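You operate a simulated robot arm through the tools that you are given. There is no shell and no other tool. Be economical: measure what you need, move in short steps, check, and stop when the job is done.

You are at the controls of a simulated robot arm. One attempt, no reset.

TASK
Blow both wet propellers dry at the nozzle and stand them on the peg rack.

Only the result counts: the job must be done as asked and must still hold three seconds after the hand-in. Knocking over, shifting, dropping, spilling or breaking anything else fails it.

THE ROBOT
A 6-joint arm with a two-finger parallel gripper, fixed in place. Base frame: the origin is at the foot of the arm, x ahead of it, y to its left, z up; the work surface is at about z = 0.864. Lengths are in m, angles in degrees, forces in N, time in s.
With the tool pointing down near the work surface it reaches from about 0.26 to 0.68 m from the base axis. Its first joint turns from -66.0 to 66.0 degrees. Payload 2.9 kg.
The TCP is the grasp point between the finger pads, 0.03 m short of the fingertips. In the tool frame z runs along the fingers and y along their closing line. Largest opening 0.11 m; finger width 0.02, thickness 0.01; the body of the gripper, 0.048 by 0.112 m, starts 0.055 m behind the TCP.
Orientation is that of the tool frame in the base frame, as a unit quaternion [w, x, y, z]. With the fingers straight down and closing along the base's y, the tool's x points along the base's -x, its y along +y and its z along -z.

THE INTERFACE
- The arm moves only by the tool jog_arm. Its arguments are lists of equal length, an entry for each row: "travel": the shift along the tool's x, y, z in mm, a list of three; "rot": the turn, a rotation vector about the tool's x, y, z in degrees, a list of three; "claw": the gripper command, from -1 (shut) to 1 (fully open), values between in proportion. In form: {"travel": [[x, y, z], ...], "rot": [[wx, wy, wz], ...], "claw": [claw, ...]}. A call has 1 to 20 rows; each row shifts and turns the commanded pose from where the row before left it, along the tool's axes as they then stand. Each row takes 0.2 s and may step no farther than 0.05 m and 8.6 degrees from the row before; otherwise, or with a gripper value out of range, the whole call is refused. A pose out of reach is approached as far as the arm can. The call stops where the force on the tool passes 40 N (or 10 N more than at its start, if that is more) or the arm is blocked; 0.2 s more then pass. Each finger travels about 0.108 m/s and halts on what it meets, pressing with about 23 N; the grip force reading is that of the motor and also rises with nothing between the fingers. The clock runs only during rows and for 0.2 s after the last one: add rows that do not move to give the fingers time. The reply holds the time, the measured pose of the TCP, the force on the tool along the base axes, the opening and the grip force, in the units named above and with some noise, with the torque about the TCP (base axes, N m) and any sound that the robot's microphone picked up.
- Cameras (640 x 400 px; columns grow to the right, rows downward): "scene" is fixed at [0.0762, 0.4388, 1.3707]; the picture's right is [-0.74, -0.67, 0.00], its down [-0.45, 0.50, -0.74] and it looks along [0.49, -0.55, -0.68] (base axes); focal length 300 px, centre (320, 200). "wrist" rides on the gripper at [0.072, 0.017, -0.103] in the tool frame; the picture's right is [-0.23, 0.97, 0.00], its down [-0.76, -0.18, -0.62] and it looks along [-0.61, -0.14, 0.78] (tool axes); focal length 222 px, centre (320, 200). There is no depth. A picture from a camera that has moved, and an enlarged one, comes with that camera's place and axes in the base frame and with its lens.
- camera(camera): a new picture of that camera. The clock stands still meanwhile.
- close_up(camera, box): a new picture of the part [left, top, right, bottom] of that camera's present view, enlarged. The clock stands still meanwhile.
- sign_off(): hands the job in; it is judged then, once.

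Go step by step. Nothing tells you positions but the pictures and the camera data: compare them with the known pose of the tool, close in by small moves and look again before you grip or let go. The budget is 120 turns and 68 pictures, counting those below and the enlarged ones. Unless the task says otherwise, let go and move clear before handing in, and close with one line.

The tools are called as name(argument=value, ...) on one line, values as JSON. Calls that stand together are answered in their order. jog_arm: Moves the arm, as the interface text tells. Its arguments: {"type":"object","properties":{"travel":{"type":"array","items":{"type":"array","items":{"type":"number"}}},"rot":{"type":"array","items":{"type":"array","items":{"type":"number"}}},"claw":{"type":"array","items":{"type":"number"}}},"required":["travel","rot","claw"]} The other tools are called the same way: camera (camera) takes a picture; close_up (camera, box) takes an enlarged picture of a part of a camera's view; sign_off () hands the job in.

At the start:

```text
time_s: 0.0
eef_pos: [0.4005, 0.1526, 1.1448]
orientation: [0.0, 0.0, 1.0, 0.0]
force: [-0.2, -0.5, -0.3]
wrist_torque: [0.04, -0.01, -0.02]
opening: 0.1098
grasp_force: 0.0
```

scene: 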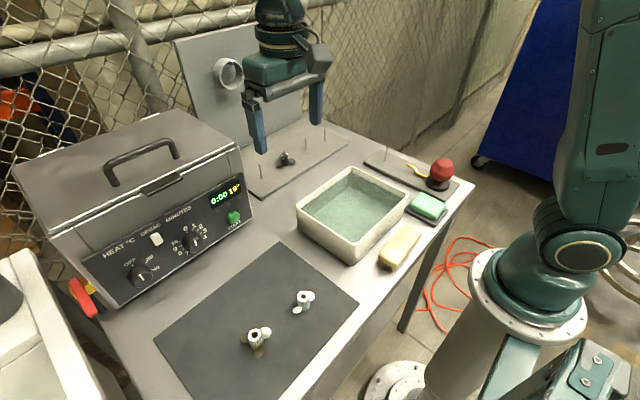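
wrist: 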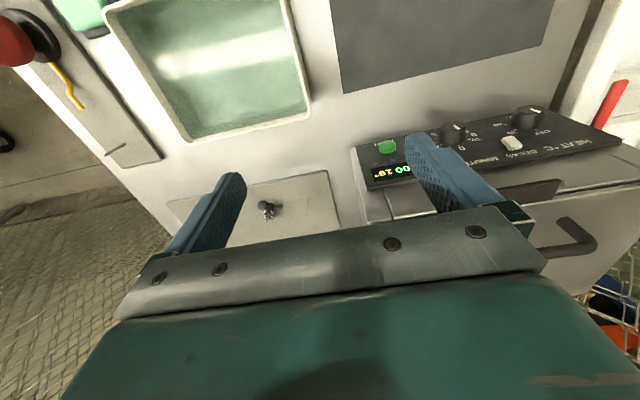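

I see two wet propellers on a dark mat, a peg rack with one propeller already lying/standing near the nozzle plate. I'll enlarge these areas first.

close_up(camera="scene", box=[220, 270, 340, 370])

close_up(camera="scene", box=[170, 30, 360, 210])

close_up(camera="scene", box=[340, 130, 490, 290])

```text
4.00 times, centred on (280, 320) of scene
camera zoom: at [0.0762, 0.4388, 1.3707], right [-0.74, -0.67, 0.0], down [-0.45, 0.5, -0.74], along [0.49, -0.55, -0.68], focal length 1200 px, centre (480, -280)
```

zoom: 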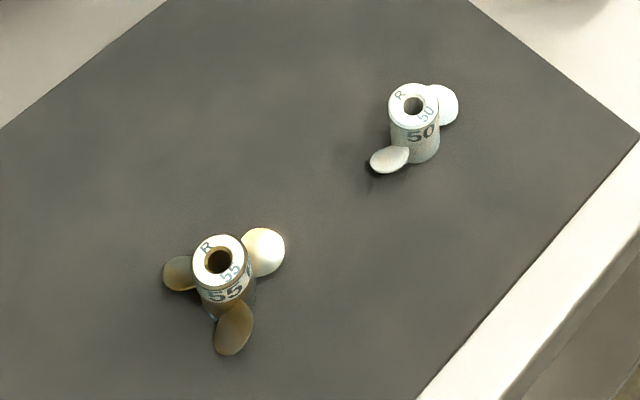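

```text
2.22 times, centred on (265, 120) of scene
camera zoom: at [0.0762, 0.4388, 1.3707], right [-0.74, -0.67, 0.0], down [-0.45, 0.5, -0.74], along [0.49, -0.55, -0.68], focal length 666 px, centre (442, 378)
```

zoom: 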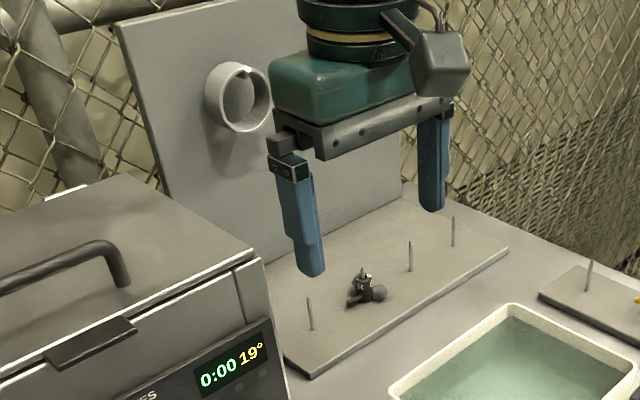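

```text
2.50 times, centred on (415, 210) of scene
camera zoom: at [0.0762, 0.4388, 1.3707], right [-0.74, -0.67, 0.0], down [-0.45, 0.5, -0.74], along [0.49, -0.55, -0.68], focal length 750 px, centre (82, 175)
```

zoom: 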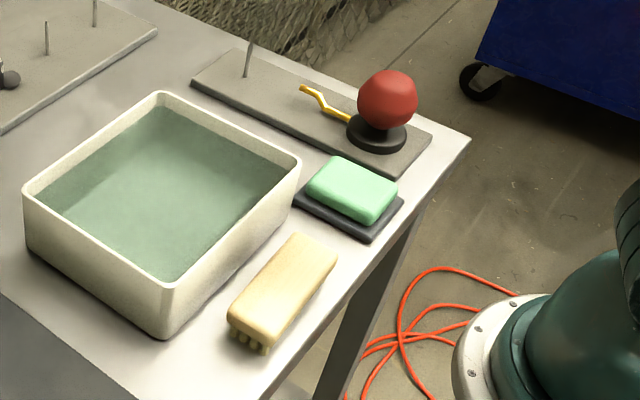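

Positions by the scene camera: propeller 50 near (0.278, 0.255), propeller 55 near (0.289, 0.354), the free rack pegs at x≈0.60, and the blower station (pin ~(0.40,-0.20), red bulb ~(0.25,-0.195)). I'm going above propeller 50 to look.

jog_arm(travel=[[24.5, 20.4, 22], [24.5, 20.4, 22], [24.5, 20.4, 22], [24.5, 20.4, 22], [24.5, 20.4, 22], [0, 0, 0]], rot=[[0, 0, 0], [0, 0, 0], [0, 0, 0], [0, 0, 0], [0, 0, 0], [0, 0, 0]], claw=[1, 1, 1, 1, 1, 1])

camera(camera="wrist")

camera(camera="scene")

```text
time_s: 1.4
eef_pos: [0.2784, 0.2538, 1.0356]
orientation: [0.0, 0.0, 1.0, 0.0]
force: [-0.3, 0.2, -0.5]
wrist_torque: [0.01, -0.04, 0.01]
opening: 0.1098
grasp_force: 0.0
```

```text
62 pictures are left
camera wrist: at [0.2061, 0.2695, 1.1379], right [0.23, 0.97, 0.0], down [0.76, -0.18, 0.62], along [0.61, -0.14, -0.78], focal length 222 px, centre (320, 200)
```

wrist: 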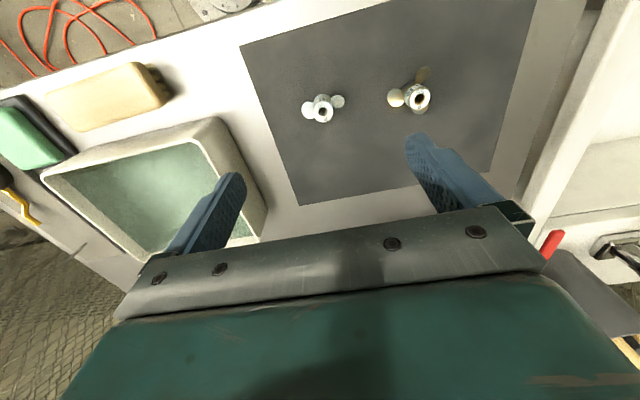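

```text
61 pictures are left
```

scene: 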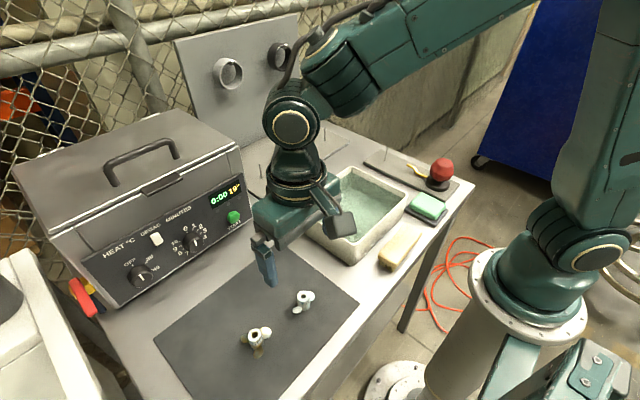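

Both cameras agree: propeller 50 at about (0.277, 0.255), propeller 55 at about (0.289, 0.355). Now enlarging them to see the blades.

close_up(camera="wrist", box=[290, 60, 450, 160])

close_up(camera="scene", box=[230, 280, 326, 360])

close_up(camera="scene", box=[360, 130, 470, 200])

close_up(camera="scene", box=[180, 10, 340, 130])

```text
4.00 times, centred on (370, 110) of wrist
camera zoom: at [0.2061, 0.2695, 1.1379], right [0.23, 0.97, 0.0], down [0.76, -0.18, 0.62], along [0.61, -0.14, -0.78], focal length 888 px, centre (120, 560)
```

zoom: 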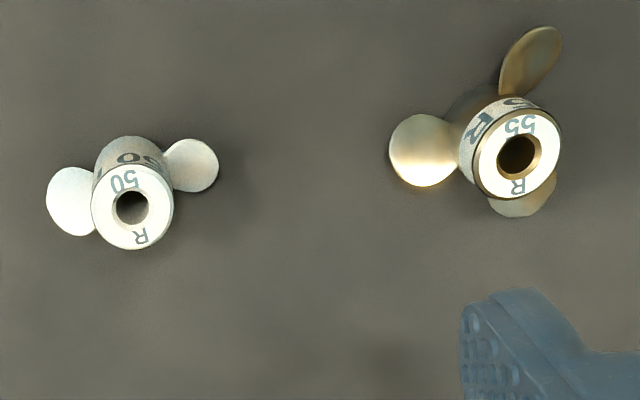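

```text
5.00 times, centred on (278, 320) of scene
camera zoom: at [0.0762, 0.4388, 1.3707], right [-0.74, -0.67, 0.0], down [-0.45, 0.5, -0.74], along [0.49, -0.55, -0.68], focal length 1499 px, centre (530, -400)
```

zoom: 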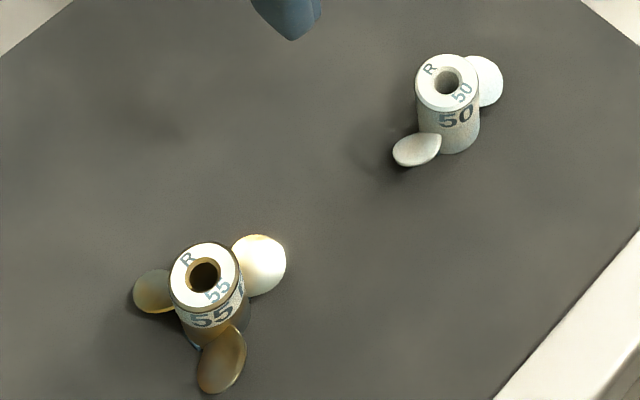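

```text
5.71 times, centred on (415, 165) of scene
camera zoom: at [0.0762, 0.4388, 1.3707], right [-0.74, -0.67, 0.0], down [-0.45, 0.5, -0.74], along [0.49, -0.55, -0.68], focal length 1714 px, centre (-223, 400)
```

zoom: 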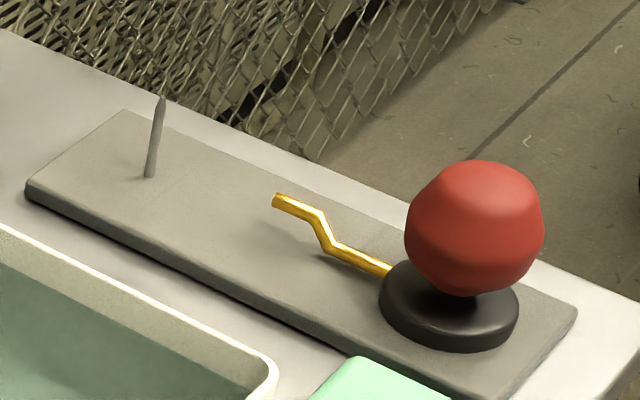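

```text
3.33 times, centred on (260, 70) of scene
camera zoom: at [0.0762, 0.4388, 1.3707], right [-0.74, -0.67, 0.0], down [-0.45, 0.5, -0.74], along [0.49, -0.55, -0.68], focal length 1000 px, centre (520, 633)
```

zoom: 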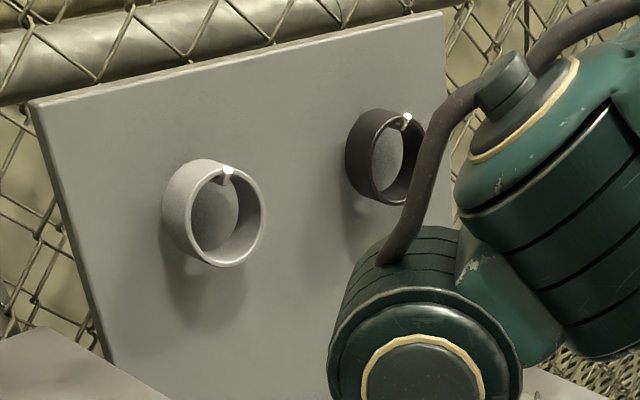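

The station works like this: propeller goes on the pin, the yellow nozzle points at it, and the red bulb is pumped. Propeller 50's blades lie roughly along y, so I turn the gripper 90° to close along x and come lower over it.

jog_arm(travel=[[3, 2.7, 0], [0, 0, 7], [0, 0, 7], [0, 0, 7], [0, 0, 7], [0, 0, 7], [0, 0, 7], [0, 0, 7], [0, 0, 7], [0, 0, 7], [0, 0, 7], [0, 0, 0]], rot=[[0, 0, 0], [0, 0, -8.5], [0, 0, -8.5], [0, 0, -8.5], [0, 0, -8.5], [0, 0, -8.5], [0, 0, -8.5], [0, 0, -8.5], [0, 0, -8.5], [0, 0, -8.5], [0, 0, -8.5], [0, 0, -5]], claw=[0.09, 0.09, 0.09, 0.09, 0.09, 0.09, 0.09, 0.09, 0.09, 0.09, 0.09, 0.09])

camera(camera="wrist")

close_up(camera="scene", box=[240, 240, 360, 340])

```text
time_s: 4.0
eef_pos: [0.2749, 0.2557, 0.9644]
orientation: [0.0, 0.709, -0.706, 0.0]
force: [-0.8, 0.1, -0.4]
wrist_torque: [0.03, 0.0, -0.01]
opening: 0.0599
grasp_force: 0.0
```

```text
56 pictures are left
camera wrist: at [0.2585, 0.182, 1.067], right [-0.97, 0.22, 0.0], down [0.18, 0.76, 0.62], along [0.14, 0.61, -0.78], focal length 222 px, centre (320, 200)
```

wrist: 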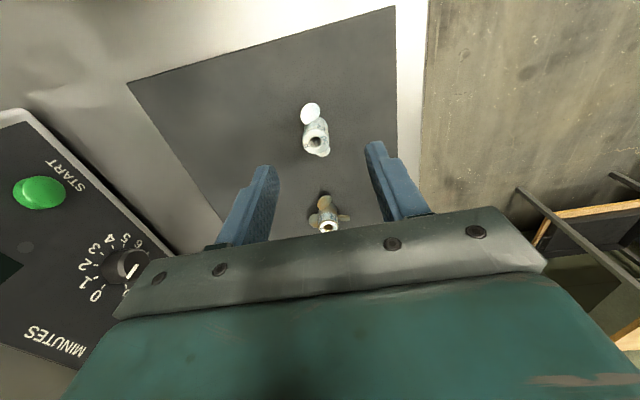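

```text
4.00 times, centred on (300, 290) of scene
camera zoom: at [0.0762, 0.4388, 1.3707], right [-0.74, -0.67, 0.0], down [-0.45, 0.5, -0.74], along [0.49, -0.55, -0.68], focal length 1200 px, centre (400, -160)
```

zoom: 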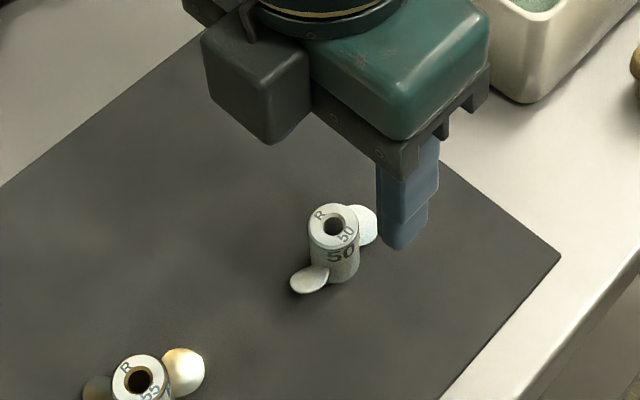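

The hub is centred between the fingers within 2 mm. I descend with the tips to about mid-hub and close.

jog_arm(travel=[[0, -1.5, 15], [0, 0, 15], [0, 0, 15], [0, 0, 14], [0, 0, 0], [0, 0, 0], [0, 0, 0], [0, 0, 0]], rot=[[0, 0, 0], [0, 0, 0], [0, 0, 0], [0, 0, 0], [0, 0, 0], [0, 0, 0], [0, 0, 0], [0, 0, 0]], claw=[0.09, 0.09, 0.09, 0.09, 0.09, 0.09, 0.09, 0.09])

close_up(camera="scene", box=[240, 240, 360, 340])

close_up(camera="wrist", box=[220, 100, 420, 225])

```text
time_s: 5.8
eef_pos: [0.276, 0.2572, 0.9053]
orientation: [0.0, 0.707, -0.707, 0.0]
force: [-0.8, -0.2, -0.2]
wrist_torque: [0.0, -0.01, 0.02]
opening: 0.06
grasp_force: 0.1
```

```text
4.00 times, centred on (300, 290) of scene
camera zoom: at [0.0762, 0.4388, 1.3707], right [-0.74, -0.67, 0.0], down [-0.45, 0.5, -0.74], along [0.49, -0.55, -0.68], focal length 1200 px, centre (400, -160)
```

zoom: 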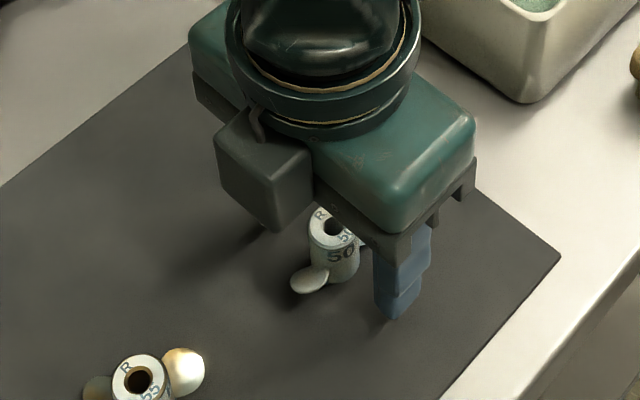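

```text
3.20 times, centred on (320, 162) of wrist
camera zoom: at [0.2603, 0.1828, 1.0081], right [-0.97, 0.23, 0.0], down [0.18, 0.76, 0.62], along [0.14, 0.61, -0.78], focal length 711 px, centre (320, 320)
```

zoom: 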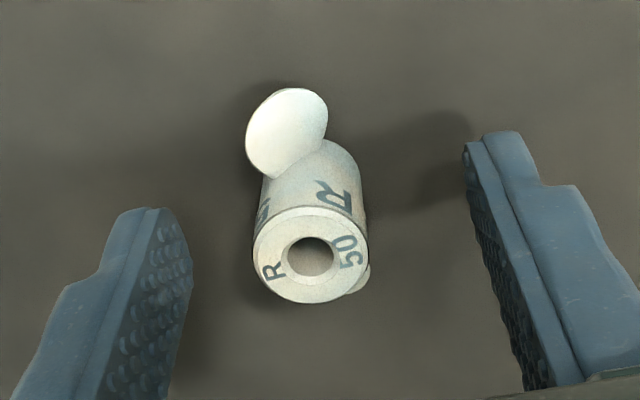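

Hub is slightly to +x of centre; I correct by 2 mm and close.

jog_arm(travel=[[1, -2.3, 0], [0, 0, 0], [0, 0, 0], [0, 0, 0], [0, 0, 0]], rot=[[0, 0, 0], [0, 0, 0], [0, 0, 0], [0, 0, 0], [0, 0, 0]], claw=[0.09, 0.09, -0.5, -1, -1])

close_up(camera="wrist", box=[220, 100, 420, 225])

```text
time_s: 7.0
eef_pos: [0.2804, 0.2555, 0.9048]
orientation: [0.0, -0.707, 0.707, -0.001]
force: [0.8, -0.4, 1.2]
wrist_torque: [-0.04, 0.02, -0.02]
opening: 0.0215
grasp_force: 23.0
```

```text
3.20 times, centred on (320, 162) of wrist
camera zoom: at [0.263, 0.1815, 1.0084], right [-0.97, 0.23, 0.0], down [0.18, 0.76, 0.62], along [0.14, 0.61, -0.78], focal length 711 px, centre (320, 320)
```

zoom: 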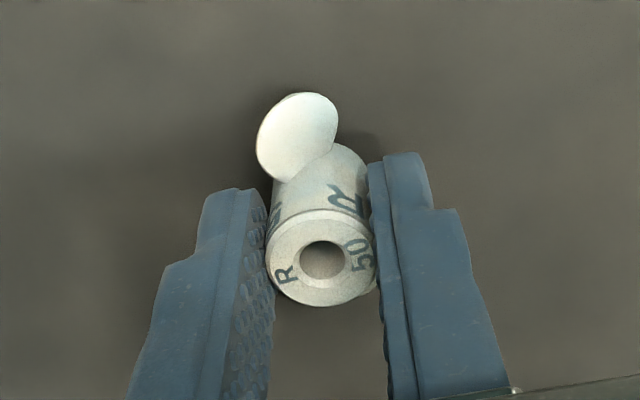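

Propeller 50 is firmly held. I lift it and turn the hand back so the camera will be on the arm's side.

jog_arm(travel=[[0, 0, -15], [0, 0, -30], [0, 0, -40], [0, 0, -40], [0, 0, 0], [0, 0, 0], [0, 0, 0], [0, 0, 0], [0, 0, 0], [0, 0, 0], [0, 0, 0], [0, 0, 0], [0, 0, 0], [0, 0, 0], [0, 0, 0], [0, 0, 0]], rot=[[0, 0, 0], [0, 0, 0], [0, 0, 0], [0, 0, 0], [0, 0, 8.5], [0, 0, 8.5], [0, 0, 8.5], [0, 0, 8.5], [0, 0, 8.5], [0, 0, 8.5], [0, 0, 8.5], [0, 0, 8.5], [0, 0, 8.5], [0, 0, 8.5], [0, 0, 5], [0, 0, 0]], claw=[-1, -1, -1, -1, -1, -1, -1, -1, -1, -1, -1, -1, -1, -1, -1, -1])

jog_arm(travel=[[-11, -42, 0], [-11, -42, 0], [-11, -42, 0], [-11, -42, 0], [-11, -42, 0], [-11, -42, 0], [-11, -42, 0], [-11, -42, 0], [-11, -42, 0], [-11, -42, 0], [-11, -38, 0], [0, 0, 0], [0, 0, 0]], rot=[[0, 0, 0], [0, 0, 0], [0, 0, 0], [0, 0, 0], [0, 0, 0], [0, 0, 0], [0, 0, 0], [0, 0, 0], [0, 0, 0], [0, 0, 0], [0, 0, 0], [0, 0, 0], [0, 0, 0]], claw=[-1, -1, -1, -1, -1, -1, -1, -1, -1, -1, -1, -1, -1])

camera(camera="wrist")

camera(camera="scene")

```text
time_s: 10.4
eef_pos: [0.2782, 0.2555, 1.0293]
orientation: [0.0, 0.001, 1.0, -0.001]
force: [-1.0, 0.7, 0.5]
wrist_torque: [0.0, -0.01, -0.05]
opening: 0.0214
grasp_force: 23.1
```

```text
time_s: 13.2
eef_pos: [0.4002, -0.204, 1.0308]
orientation: [0.0, 0.0, 1.0, 0.0]
force: [0.4, 0.0, 0.1]
wrist_torque: [0.0, 0.01, 0.01]
opening: 0.0216
grasp_force: 22.9
```

```text
51 pictures are left
camera wrist: at [0.3276, -0.187, 1.1334], right [0.23, 0.97, 0.0], down [0.76, -0.18, 0.62], along [0.61, -0.14, -0.78], focal length 222 px, centre (320, 200)
```

wrist: 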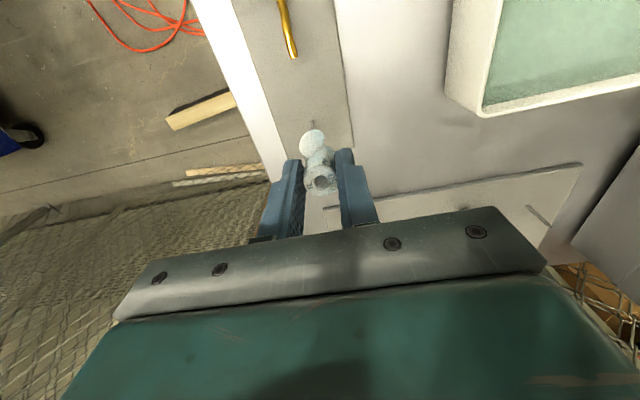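

```text
50 pictures are left
```

scene: 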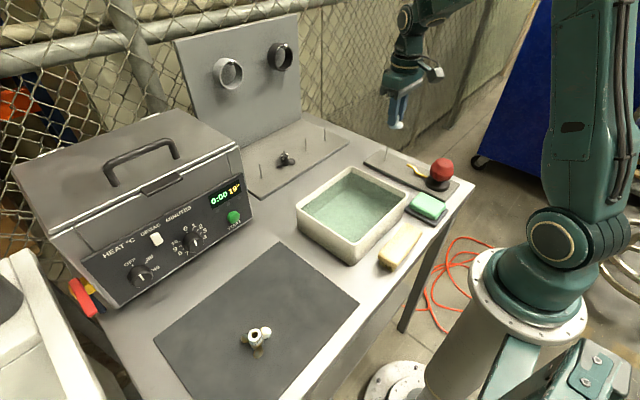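

The propeller is above the station; I enlarge both views to locate the pin relative to the hub.

close_up(camera="wrist", box=[240, 0, 400, 220])

close_up(camera="scene", box=[360, 80, 470, 210])

```text
1.82 times, centred on (320, 110) of wrist
camera zoom: at [0.3276, -0.187, 1.1334], right [0.23, 0.97, 0.0], down [0.76, -0.18, 0.62], along [0.61, -0.14, -0.78], focal length 404 px, centre (320, 364)
```

zoom: 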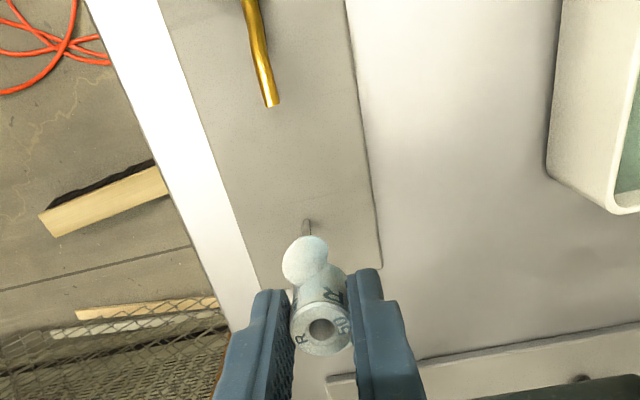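

```text
3.08 times, centred on (415, 145) of scene
camera zoom: at [0.0762, 0.4387, 1.3707], right [-0.74, -0.67, 0.0], down [-0.45, 0.5, -0.74], along [0.49, -0.55, -0.68], focal length 923 px, centre (28, 369)
```

zoom: 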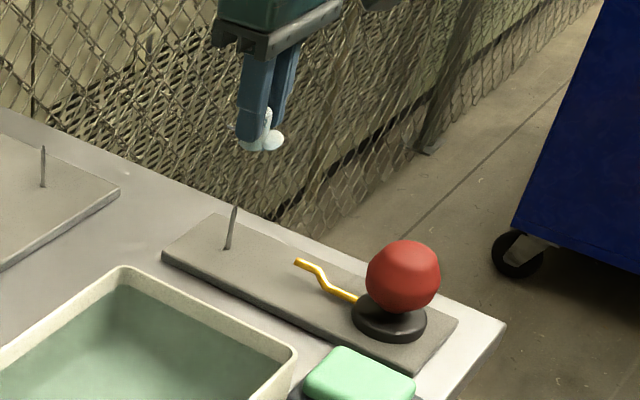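

I shift aside 50 mm to see the pin unobstructed.

jog_arm(travel=[[0, 45, 0], [0, 0, 0]], rot=[[0, 0, 0], [0, 0, 0]], claw=[-1, -1])

close_up(camera="wrist", box=[200, 80, 360, 180])

close_up(camera="scene", box=[380, 130, 460, 190])

```text
time_s: 13.8
eef_pos: [0.4011, -0.1598, 1.0284]
orientation: [0.0, 0.001, 1.0, 0.0]
force: [-0.6, -0.3, -0.5]
wrist_torque: [0.03, 0.03, -0.02]
opening: 0.0215
grasp_force: 22.6
```

```text
4.00 times, centred on (280, 130) of wrist
camera zoom: at [0.3283, -0.1438, 1.1313], right [0.23, 0.97, 0.0], down [0.76, -0.18, 0.62], along [0.61, -0.14, -0.78], focal length 888 px, centre (480, 480)
```

zoom: 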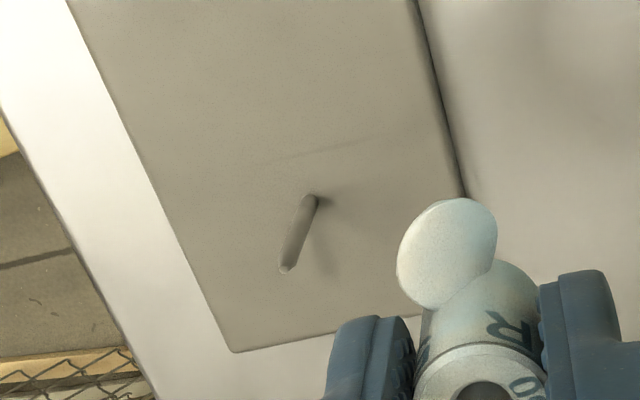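

```text
6.67 times, centred on (420, 160) of scene
camera zoom: at [0.0762, 0.4388, 1.3707], right [-0.74, -0.67, 0.0], down [-0.45, 0.5, -0.74], along [0.49, -0.55, -0.68], focal length 1999 px, centre (-347, 467)
```

zoom: 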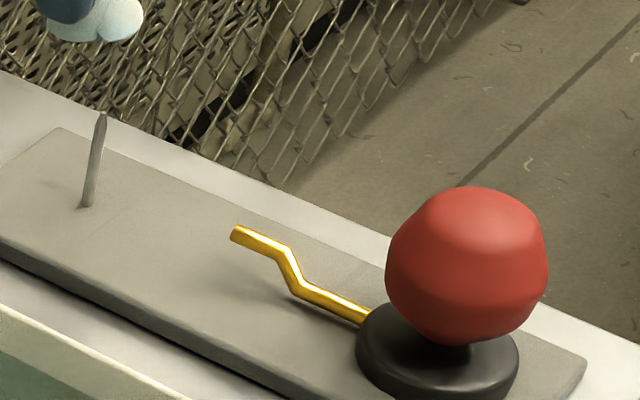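

The wrist camera calibrates well with the hub; the pin is at (0.414, -0.2135), tip at z≈0.922. I move over it with the hub bottom just above the tip.

jog_arm(travel=[[-6.5, -27, 0], [-6.5, -27, 0], [0, 0, 25], [0, 0, 25], [0, 0, 7], [0, 0, 0]], rot=[[0, 0, 0], [0, 0, 0], [0, 0, 0], [0, 0, 0], [0, 0, 0], [0, 0, 0]], claw=[-1, -1, -1, -1, -1, -1])

close_up(camera="wrist", box=[240, 80, 400, 200])

close_up(camera="scene", box=[380, 110, 460, 190])

```text
time_s: 15.2
eef_pos: [0.413, -0.2125, 0.9715]
orientation: [0.0, 0.001, 1.0, -0.001]
force: [1.0, -0.1, -0.4]
wrist_torque: [0.02, 0.0, 0.02]
opening: 0.0216
grasp_force: 22.7
```

```text
3.33 times, centred on (320, 140) of wrist
camera zoom: at [0.3404, -0.1974, 1.0752], right [0.23, 0.97, 0.0], down [0.76, -0.18, 0.62], along [0.61, -0.14, -0.78], focal length 740 px, centre (320, 400)
```

zoom: 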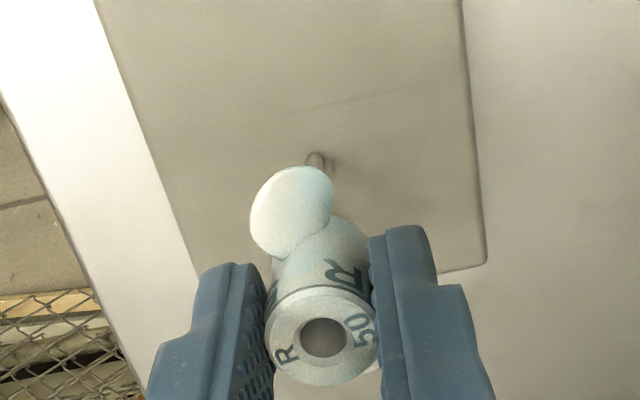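

```text
5.00 times, centred on (420, 150) of scene
camera zoom: at [0.0762, 0.4388, 1.3707], right [-0.74, -0.67, 0.0], down [-0.45, 0.5, -0.74], along [0.49, -0.55, -0.68], focal length 1499 px, centre (-180, 450)
```

zoom: 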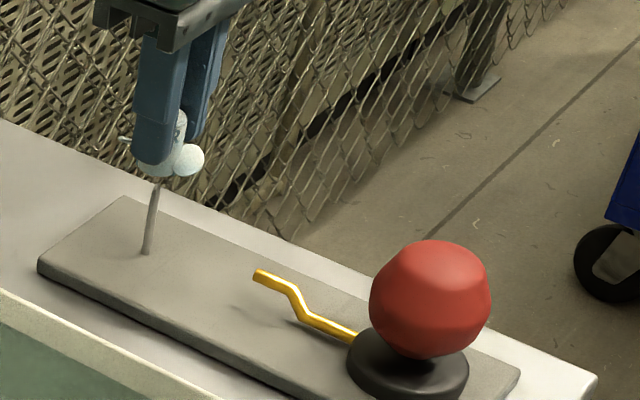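

Hub and pin line up within ~1.5 mm; I correct and lower over the tip in small steps.

jog_arm(travel=[[-1, -1.3, 0], [0, 0, 6], [0, 0, 6], [0, 0, 6], [0, 0, 6], [0, 0, 0]], rot=[[0, 0, 0], [0, 0, 0], [0, 0, 0], [0, 0, 0], [0, 0, 0], [0, 0, 0]], claw=[-1, -1, -1, -1, -1, -1])

close_up(camera="wrist", box=[240, 80, 400, 200])

close_up(camera="scene", box=[380, 110, 460, 190])

```text
time_s: 16.6
eef_pos: [0.4142, -0.2142, 0.9492]
orientation: [-0.001, 0.0, 1.0, 0.0]
force: [-2.4, 0.3, 0.4]
wrist_torque: [-0.02, 0.09, -0.02]
opening: 0.0213
grasp_force: 22.7
```

```text
3.33 times, centred on (320, 140) of wrist
camera zoom: at [0.3416, -0.198, 1.0518], right [0.23, 0.97, 0.0], down [0.76, -0.18, 0.62], along [0.61, -0.14, -0.78], focal length 740 px, centre (320, 400)
```

zoom: 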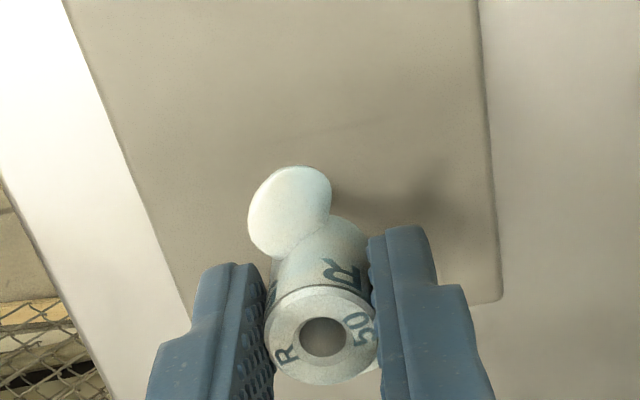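

```text
5.00 times, centred on (420, 150) of scene
camera zoom: at [0.0762, 0.4387, 1.3707], right [-0.74, -0.67, 0.0], down [-0.45, 0.5, -0.74], along [0.49, -0.55, -0.68], focal length 1499 px, centre (-180, 450)
```

zoom: 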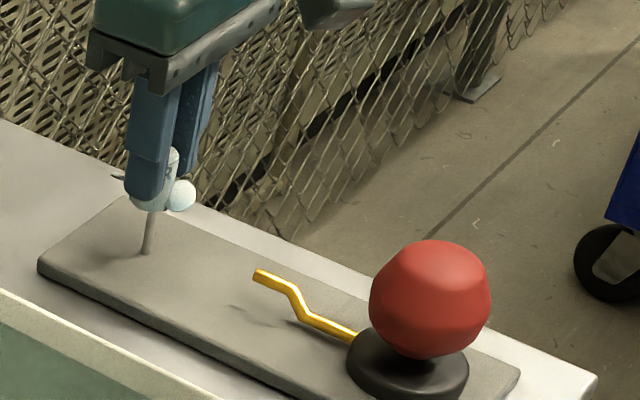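

The pin has entered the bore, with a slight side load along −x; I ease 1 mm that way and continue down.

jog_arm(travel=[[1, 0, 0], [0, 0, 7], [0, 0, 7], [0, 0, 7], [0, 0, 6], [0, 0, 0]], rot=[[0, 0, 0], [0, 0, 0], [0, 0, 0], [0, 0, 0], [0, 0, 0], [0, 0, 0]], claw=[-1, -1, -1, -1, -1, -1])

jog_arm(travel=[[0, 0, 3], [0, 0, 3], [0, 0, 3], [0, 0, 2], [0, 0, 0]], rot=[[0, 0, 0], [0, 0, 0], [0, 0, 0], [0, 0, 0], [0, 0, 0]], claw=[-1, -1, -1, -1, -1])

close_up(camera="scene", box=[380, 110, 460, 190])

```text
time_s: 18.0
eef_pos: [0.4123, -0.2131, 0.9221]
orientation: [0.001, -0.001, 1.0, 0.0]
force: [0.5, -2.2, 1.2]
wrist_torque: [-0.08, 0.01, 0.02]
opening: 0.0212
grasp_force: 23.1
```

```text
time_s: 19.2
eef_pos: [0.4139, -0.2138, 0.9123]
orientation: [0.0, 0.001, 1.0, -0.002]
force: [-2.3, -1.4, 16.4]
wrist_torque: [-0.02, 0.02, -0.07]
opening: 0.0209
grasp_force: 23.4
```

```text
5.00 times, centred on (420, 150) of scene
camera zoom: at [0.076, 0.4389, 1.3707], right [-0.74, -0.67, 0.0], down [-0.45, 0.5, -0.74], along [0.49, -0.55, -0.68], focal length 1499 px, centre (-180, 450)
```

zoom: 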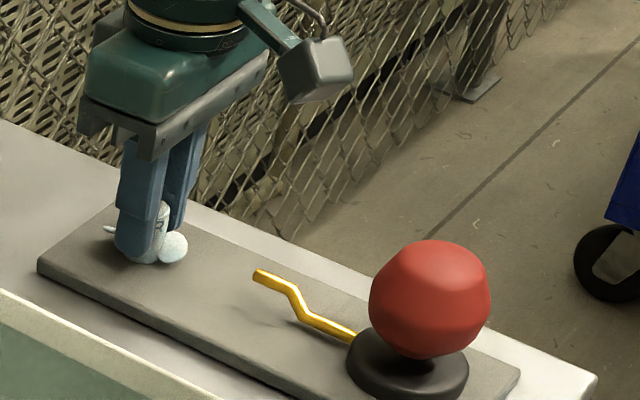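

Seated (16 N upward contact, expected height). I release, open just a little, and rise straight up.

jog_arm(travel=[[0, 0, -1], [0, 0, 0], [0, 0, 0], [0, 0, -8], [0, 0, -15], [0, 0, -30], [0, 0, -40], [0, 0, -20], [0, 0, 0]], rot=[[0, 0, 0], [0, 0, 0], [0, 0, 0], [0, 0, 0], [0, 0, 0], [0, 0, 0], [0, 0, 0], [0, 0, 0], [0, 0, 0]], claw=[-0.2, -0.1, -0.1, -0.1, -0.1, -0.1, -0.1, -0.1, -0.1])

close_up(camera="wrist", box=[240, 60, 400, 180])

close_up(camera="scene", box=[380, 130, 460, 190])

```text
time_s: 21.2
eef_pos: [0.4134, -0.2147, 1.0272]
orientation: [0.0, 0.0, 1.0, 0.0]
force: [-1.0, -0.3, 0.7]
wrist_torque: [0.02, 0.03, 0.04]
opening: 0.0493
grasp_force: 0.1
```

```text
3.33 times, centred on (320, 120) of wrist
camera zoom: at [0.3418, -0.1982, 1.1301], right [0.23, 0.97, 0.0], down [0.76, -0.18, 0.62], along [0.61, -0.14, -0.78], focal length 740 px, centre (320, 467)
```

zoom: 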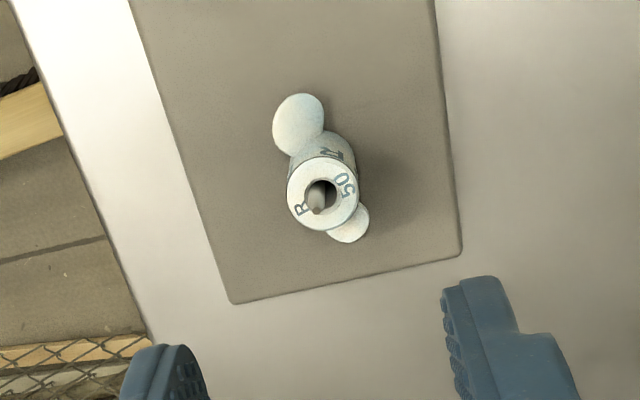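

```text
6.67 times, centred on (420, 160) of scene
camera zoom: at [0.0762, 0.4388, 1.3707], right [-0.74, -0.67, 0.0], down [-0.45, 0.5, -0.74], along [0.49, -0.55, -0.68], focal length 1999 px, centre (-347, 467)
```

zoom: 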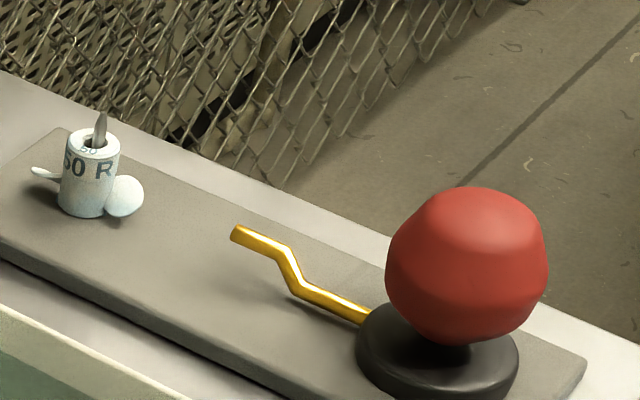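

Propeller 50 stands on the pin. Now over to the bulb.

jog_arm(travel=[[0, 0, -25], [38, 0, 0], [40, 0, 0], [40, 0, 0], [40, 0, 0], [0, 0, 0]], rot=[[0, 0, 0], [0, 0, 0], [0, 0, 0], [0, 0, 0], [0, 0, 0], [0, 0, 0]], claw=[1, 1, 1, 1, 1, 1])

camera(camera="wrist")

close_up(camera="scene", box=[370, 70, 510, 210])

```text
time_s: 22.6
eef_pos: [0.2558, -0.2137, 1.051]
orientation: [0.0, 0.0, 1.0, 0.0]
force: [-0.2, -0.4, 0.7]
wrist_torque: [0.0, -0.02, -0.01]
opening: 0.11
grasp_force: 0.0
```

```text
38 pictures are left
camera wrist: at [0.1834, -0.1979, 1.1542], right [0.23, 0.97, 0.0], down [0.76, -0.18, 0.62], along [0.61, -0.14, -0.78], focal length 222 px, centre (320, 200)
```

wrist: 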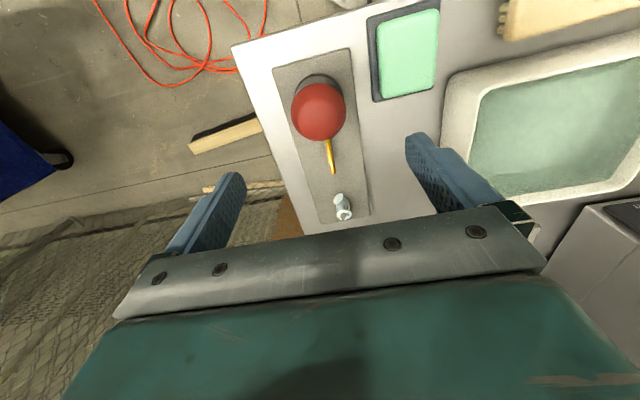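

```text
2.86 times, centred on (440, 140) of scene
camera zoom: at [0.0762, 0.4388, 1.3707], right [-0.74, -0.67, 0.0], down [-0.45, 0.5, -0.74], along [0.49, -0.55, -0.68], focal length 857 px, centre (-23, 371)
```

zoom: 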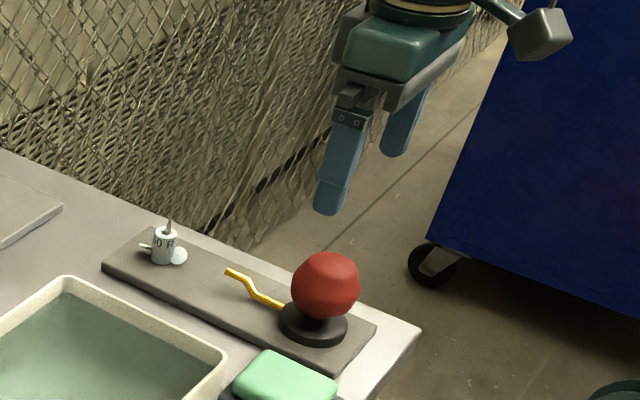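

Bulb centre is at (0.251, −0.214), radius ~28 mm. I descend with the fingers 85 mm apart around it, keeping clear of the soap.

jog_arm(travel=[[4, 0, 0], [0, 0, 30], [0, 0, 30], [0, 0, 30], [0, 0, 30], [0, 0, 0]], rot=[[0, 0, 0], [0, 0, 0], [0, 0, 0], [0, 0, 0], [0, 0, 0], [0, 0, 0]], claw=[0.545, 0.545, 0.545, 0.545, 0.545, 0.545])

camera(camera="wrist")

close_up(camera="scene", box=[370, 100, 490, 210])

```text
time_s: 24.0
eef_pos: [0.2514, -0.2118, 0.9302]
orientation: [0.001, 0.0, 1.0, -0.001]
force: [0.2, -0.6, -0.4]
wrist_torque: [0.03, 0.01, -0.01]
opening: 0.0849
grasp_force: 0.0
```

```text
36 pictures are left
camera wrist: at [0.1793, -0.1961, 1.0331], right [0.23, 0.97, 0.0], down [0.76, -0.18, 0.62], along [0.61, -0.14, -0.78], focal length 222 px, centre (320, 200)
```

wrist: 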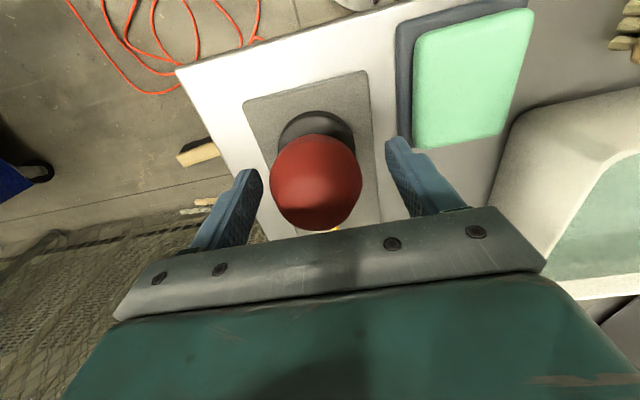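

```text
3.64 times, centred on (430, 155) of scene
camera zoom: at [0.0762, 0.4388, 1.3707], right [-0.74, -0.67, 0.0], down [-0.45, 0.5, -0.74], along [0.49, -0.55, -0.68], focal length 1090 px, centre (-80, 364)
```

zoom: 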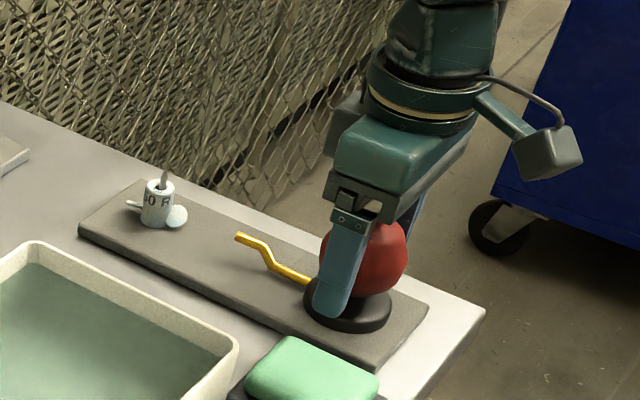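

The bulb sits between the fingers. I squeeze and hold briefly, listening for sound.

jog_arm(travel=[[0, -1, 0], [0, 0, 0], [0, 0, 0], [0, 0, 0], [0, 0, 0]], rot=[[0, 0, 0], [0, 0, 0], [0, 0, 0], [0, 0, 0], [0, 0, 0]], claw=[0.5, -0.5, -1, -1, -1])

close_up(camera="scene", box=[370, 100, 490, 210])

```text
time_s: 25.2
eef_pos: [0.2523, -0.2145, 0.9317]
orientation: [0.0, 0.002, 1.0, -0.002]
force: [-0.1, -21.1, -5.0]
wrist_torque: [-0.22, -0.03, -0.14]
opening: 0.0557
grasp_force: 44.8
```

```text
3.64 times, centred on (430, 155) of scene
camera zoom: at [0.0762, 0.4382, 1.3709], right [-0.74, -0.67, 0.0], down [-0.45, 0.5, -0.74], along [0.49, -0.55, -0.68], focal length 1090 px, centre (-80, 364)
```

zoom: 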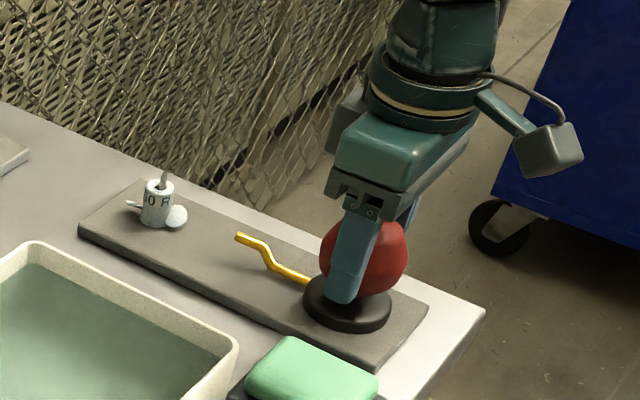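

Squeezing gives no sound and the bulb seems stiff sideways, so I open, rise, close the fingers and push down from the top instead.

jog_arm(travel=[[0, 0, 0], [0, 0, 0], [0, 0, -25], [0, 0, -40], [0, 0, 0], [0, 0, 0], [0, 0, 0], [0, 0, 0]], rot=[[0, 0, 0], [0, 0, 0], [0, 0, 0], [0, 0, 0], [0, 0, 0], [0, 0, 0], [0, 0, 0], [0, 0, 0]], claw=[0.545, 0.545, 0.545, 0.545, -1, -1, -1, -1])

camera(camera="wrist")

```text
time_s: 27.0
eef_pos: [0.2513, -0.2127, 0.9947]
orientation: [0.0, 0.001, 1.0, 0.0]
force: [0.9, 0.3, -0.3]
wrist_torque: [0.0, 0.0, 0.02]
opening: 0.0
grasp_force: 22.9
```

```text
33 pictures are left
camera wrist: at [0.1783, -0.1978, 1.0979], right [0.23, 0.97, 0.0], down [0.76, -0.18, 0.62], along [0.61, -0.14, -0.78], focal length 222 px, centre (320, 200)
```

wrist: 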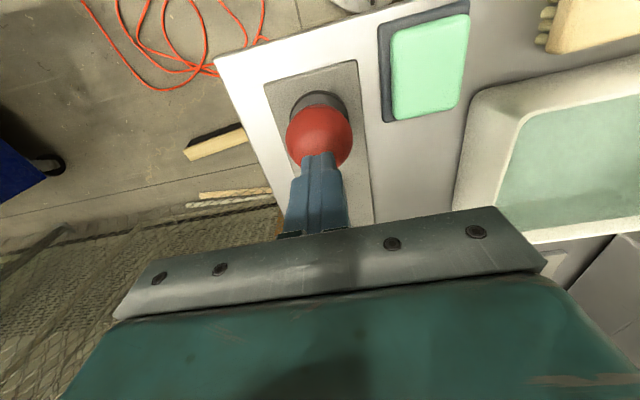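

Bulb is right under the closed tips. Pressing down in small steps.

jog_arm(travel=[[0, -1, 8], [0, 0, 5], [0, 0, 4], [0, 0, 4], [0, 0, 4], [0, 0, 4], [0, 0, 4], [0, 0, 4]], rot=[[0, 0, 0], [0, 0, 0], [0, 0, 0], [0, 0, 0], [0, 0, 0], [0, 0, 0], [0, 0, 0], [0, 0, 0]], claw=[-1, -1, -1, -1, -1, -1, -1, -1])

close_up(camera="scene", box=[370, 100, 490, 210])

```text
time_s: 28.8
eef_pos: [0.2512, -0.2148, 0.9613]
orientation: [0.001, 0.0, 1.0, -0.001]
force: [-7.2, 4.6, 24.9]
wrist_torque: [0.18, 0.19, 0.0]
opening: 0.0
grasp_force: 22.6
stopped in row 8: the force on the tool passed its limit at 47 N (the readings are from after the stop); the commanded pose is now the measured one
```

```text
3.64 times, centred on (430, 155) of scene
camera zoom: at [0.0758, 0.4391, 1.3706], right [-0.74, -0.67, 0.0], down [-0.45, 0.5, -0.74], along [0.49, -0.55, -0.68], focal length 1090 px, centre (-80, 364)
```

zoom: 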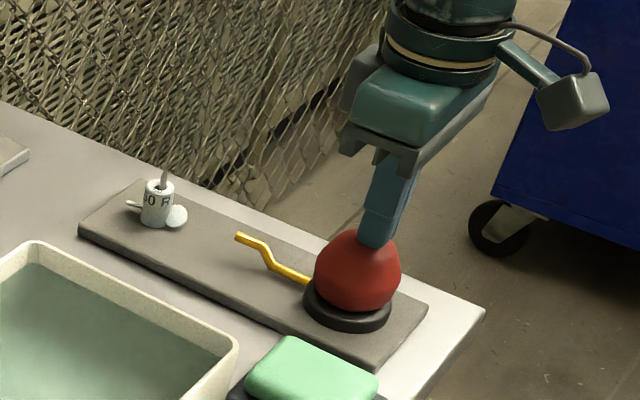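

The bulb does go down under load, slightly off-centre. I rise, recentre 3 mm and pump again, faster.

jog_arm(travel=[[0, 0, -15], [0, 0, -15], [-3, -2, 0], [0, 0, 10], [0, 0, 10], [0, 0, 8]], rot=[[0, 0, 0], [0, 0, 0], [0, 0, 0], [0, 0, 0], [0, 0, 0], [0, 0, 0]], claw=[-1, -1, -1, -1, -1, -1])

close_up(camera="scene", box=[370, 100, 490, 210])

```text
time_s: 30.2
eef_pos: [0.2546, -0.217, 0.961]
orientation: [0.001, 0.0, 1.0, -0.001]
force: [-2.0, -2.4, 8.7]
wrist_torque: [-0.07, 0.11, -0.01]
opening: 0.0
grasp_force: 23.3
```

```text
3.64 times, centred on (430, 155) of scene
camera zoom: at [0.0761, 0.4387, 1.3707], right [-0.74, -0.67, 0.0], down [-0.45, 0.5, -0.74], along [0.49, -0.55, -0.68], focal length 1090 px, centre (-80, 364)
```

zoom: 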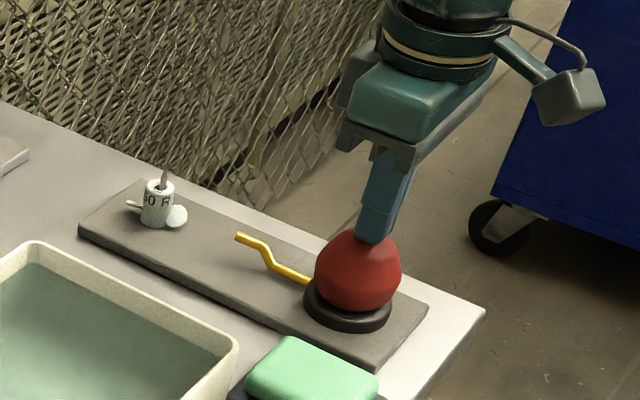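

The bulb is depressed ~10 mm at only 9 N; I press a bit further to find the end of its stroke.

jog_arm(travel=[[0, 0, 2], [0, 0, 2], [0, 0, 2], [0, 0, 2], [0, 0, 2], [0, 0, 2]], rot=[[0, 0, 0], [0, 0, 0], [0, 0, 0], [0, 0, 0], [0, 0, 0], [0, 0, 0]], claw=[-1, -1, -1, -1, -1, -1])

close_up(camera="scene", box=[370, 120, 490, 210])

```text
time_s: 30.8
eef_pos: [0.2556, -0.2172, 0.9625]
orientation: [0.002, 0.0, 1.0, -0.001]
force: [-7.5, 3.8, 24.0]
wrist_torque: [0.15, 0.27, -0.03]
opening: 0.0
grasp_force: 23.6
stopped in row 2: the force on the tool passed its limit at 45 N (the readings are from after the stop); the commanded pose is now the measured one
```

```text
4.44 times, centred on (430, 165) of scene
camera zoom: at [0.0759, 0.439, 1.3706], right [-0.74, -0.67, 0.0], down [-0.45, 0.5, -0.74], along [0.49, -0.55, -0.68], focal length 1333 px, centre (-169, 356)
```

zoom: 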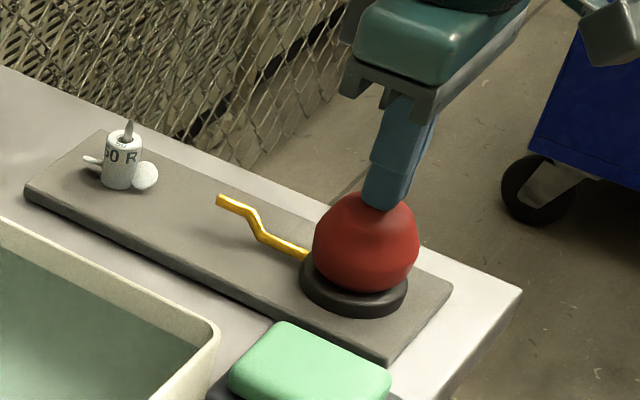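

That's the end stop. I rise and check whether the bulb springs back and whether the propeller looks drier.

jog_arm(travel=[[0, 0, -10], [0, 0, -30], [0, 0, -20], [0, 0, 0]], rot=[[0, 0, 0], [0, 0, 0], [0, 0, 0], [0, 0, 0]], claw=[-1, -1, -1, -1])

close_up(camera="scene", box=[380, 130, 460, 190])

```text
time_s: 31.8
eef_pos: [0.2556, -0.2163, 1.0206]
orientation: [0.002, 0.001, 1.0, -0.002]
force: [0.1, 0.0, 0.0]
wrist_torque: [0.0, -0.01, -0.02]
opening: 0.0
grasp_force: 23.1
```

```text
6.67 times, centred on (420, 160) of scene
camera zoom: at [0.0762, 0.4388, 1.3707], right [-0.74, -0.67, 0.0], down [-0.45, 0.5, -0.74], along [0.49, -0.55, -0.68], focal length 1999 px, centre (-347, 467)
```

zoom: 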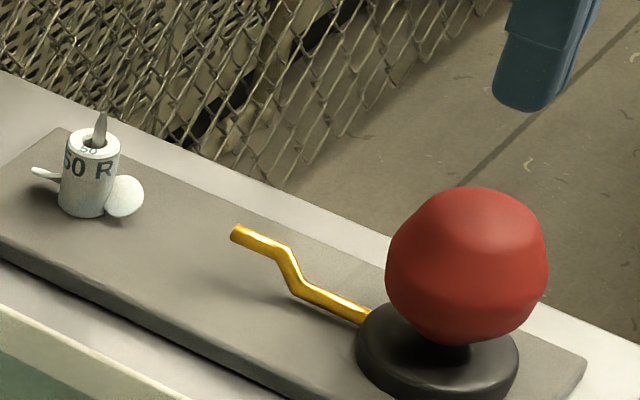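

The bulb springs back but I heard no puff, so a slow stroke may be too weak. I pump quickly several times, stopping just short of the end stop.

jog_arm(travel=[[1, 0, 36], [0, 0, 24], [0, 0, -24], [0, 0, 24], [0, 0, -24], [0, 0, 24], [0, 0, -24], [0, 0, 24], [0, 0, -24], [0, 0, 24], [0, 0, -24]], rot=[[0, 0, 0], [0, 0, 0], [0, 0, 0], [0, 0, 0], [0, 0, 0], [0, 0, 0], [0, 0, 0], [0, 0, 0], [0, 0, 0], [0, 0, 0], [0, 0, 0]], claw=[-1, -1, -1, -1, -1, -1, -1, -1, -1, -1, -1])

close_up(camera="scene", box=[380, 130, 460, 190])

```text
time_s: 34.2
eef_pos: [0.2554, -0.2172, 0.9851]
orientation: [0.003, 0.0, 1.0, -0.002]
force: [0.2, 0.1, 0.4]
wrist_torque: [0.01, 0.02, 0.02]
opening: 0.0001
grasp_force: 23.5
```

```text
6.67 times, centred on (420, 160) of scene
camera zoom: at [0.0762, 0.4388, 1.3707], right [-0.74, -0.67, 0.0], down [-0.45, 0.5, -0.74], along [0.49, -0.55, -0.68], focal length 1999 px, centre (-347, 467)
```

zoom: 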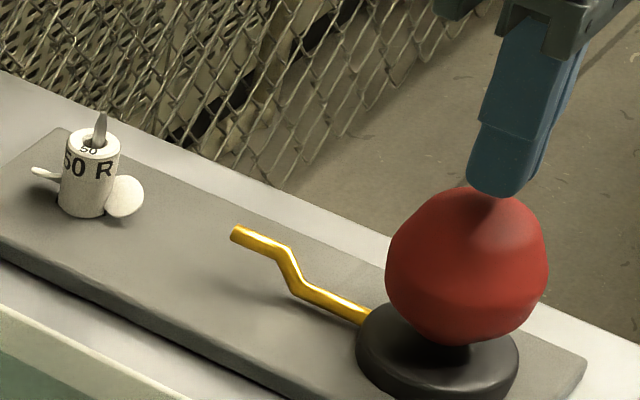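

The propeller has changed: the bluish film is gone and its lettering is now black, so fast strokes dry it. I give it five more and compare.

jog_arm(travel=[[0, 0, 24], [0, 0, -24], [0, 0, 24], [0, 0, -24], [0, 0, 24], [0, 0, -24], [0, 0, 24], [0, 0, -24], [0, 0, 24], [0, 0, -24]], rot=[[0, 0, 0], [0, 0, 0], [0, 0, 0], [0, 0, 0], [0, 0, 0], [0, 0, 0], [0, 0, 0], [0, 0, 0], [0, 0, 0], [0, 0, 0]], claw=[-1, -1, -1, -1, -1, -1, -1, -1, -1, -1])

close_up(camera="scene", box=[380, 130, 460, 190])

```text
time_s: 36.4
eef_pos: [0.2561, -0.2169, 0.9842]
orientation: [0.001, 0.0, 1.0, -0.001]
force: [-0.7, 0.0, 0.7]
wrist_torque: [0.03, -0.01, 0.01]
opening: 0.0
grasp_force: 23.2
```

```text
6.67 times, centred on (420, 160) of scene
camera zoom: at [0.0762, 0.4388, 1.3707], right [-0.74, -0.67, 0.0], down [-0.45, 0.5, -0.74], along [0.49, -0.55, -0.68], focal length 1999 px, centre (-347, 467)
```

zoom: 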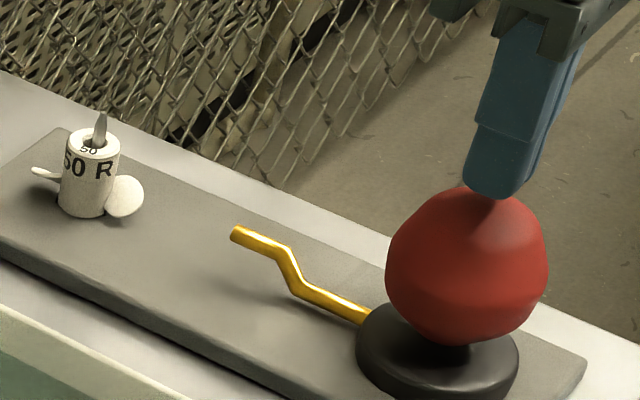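

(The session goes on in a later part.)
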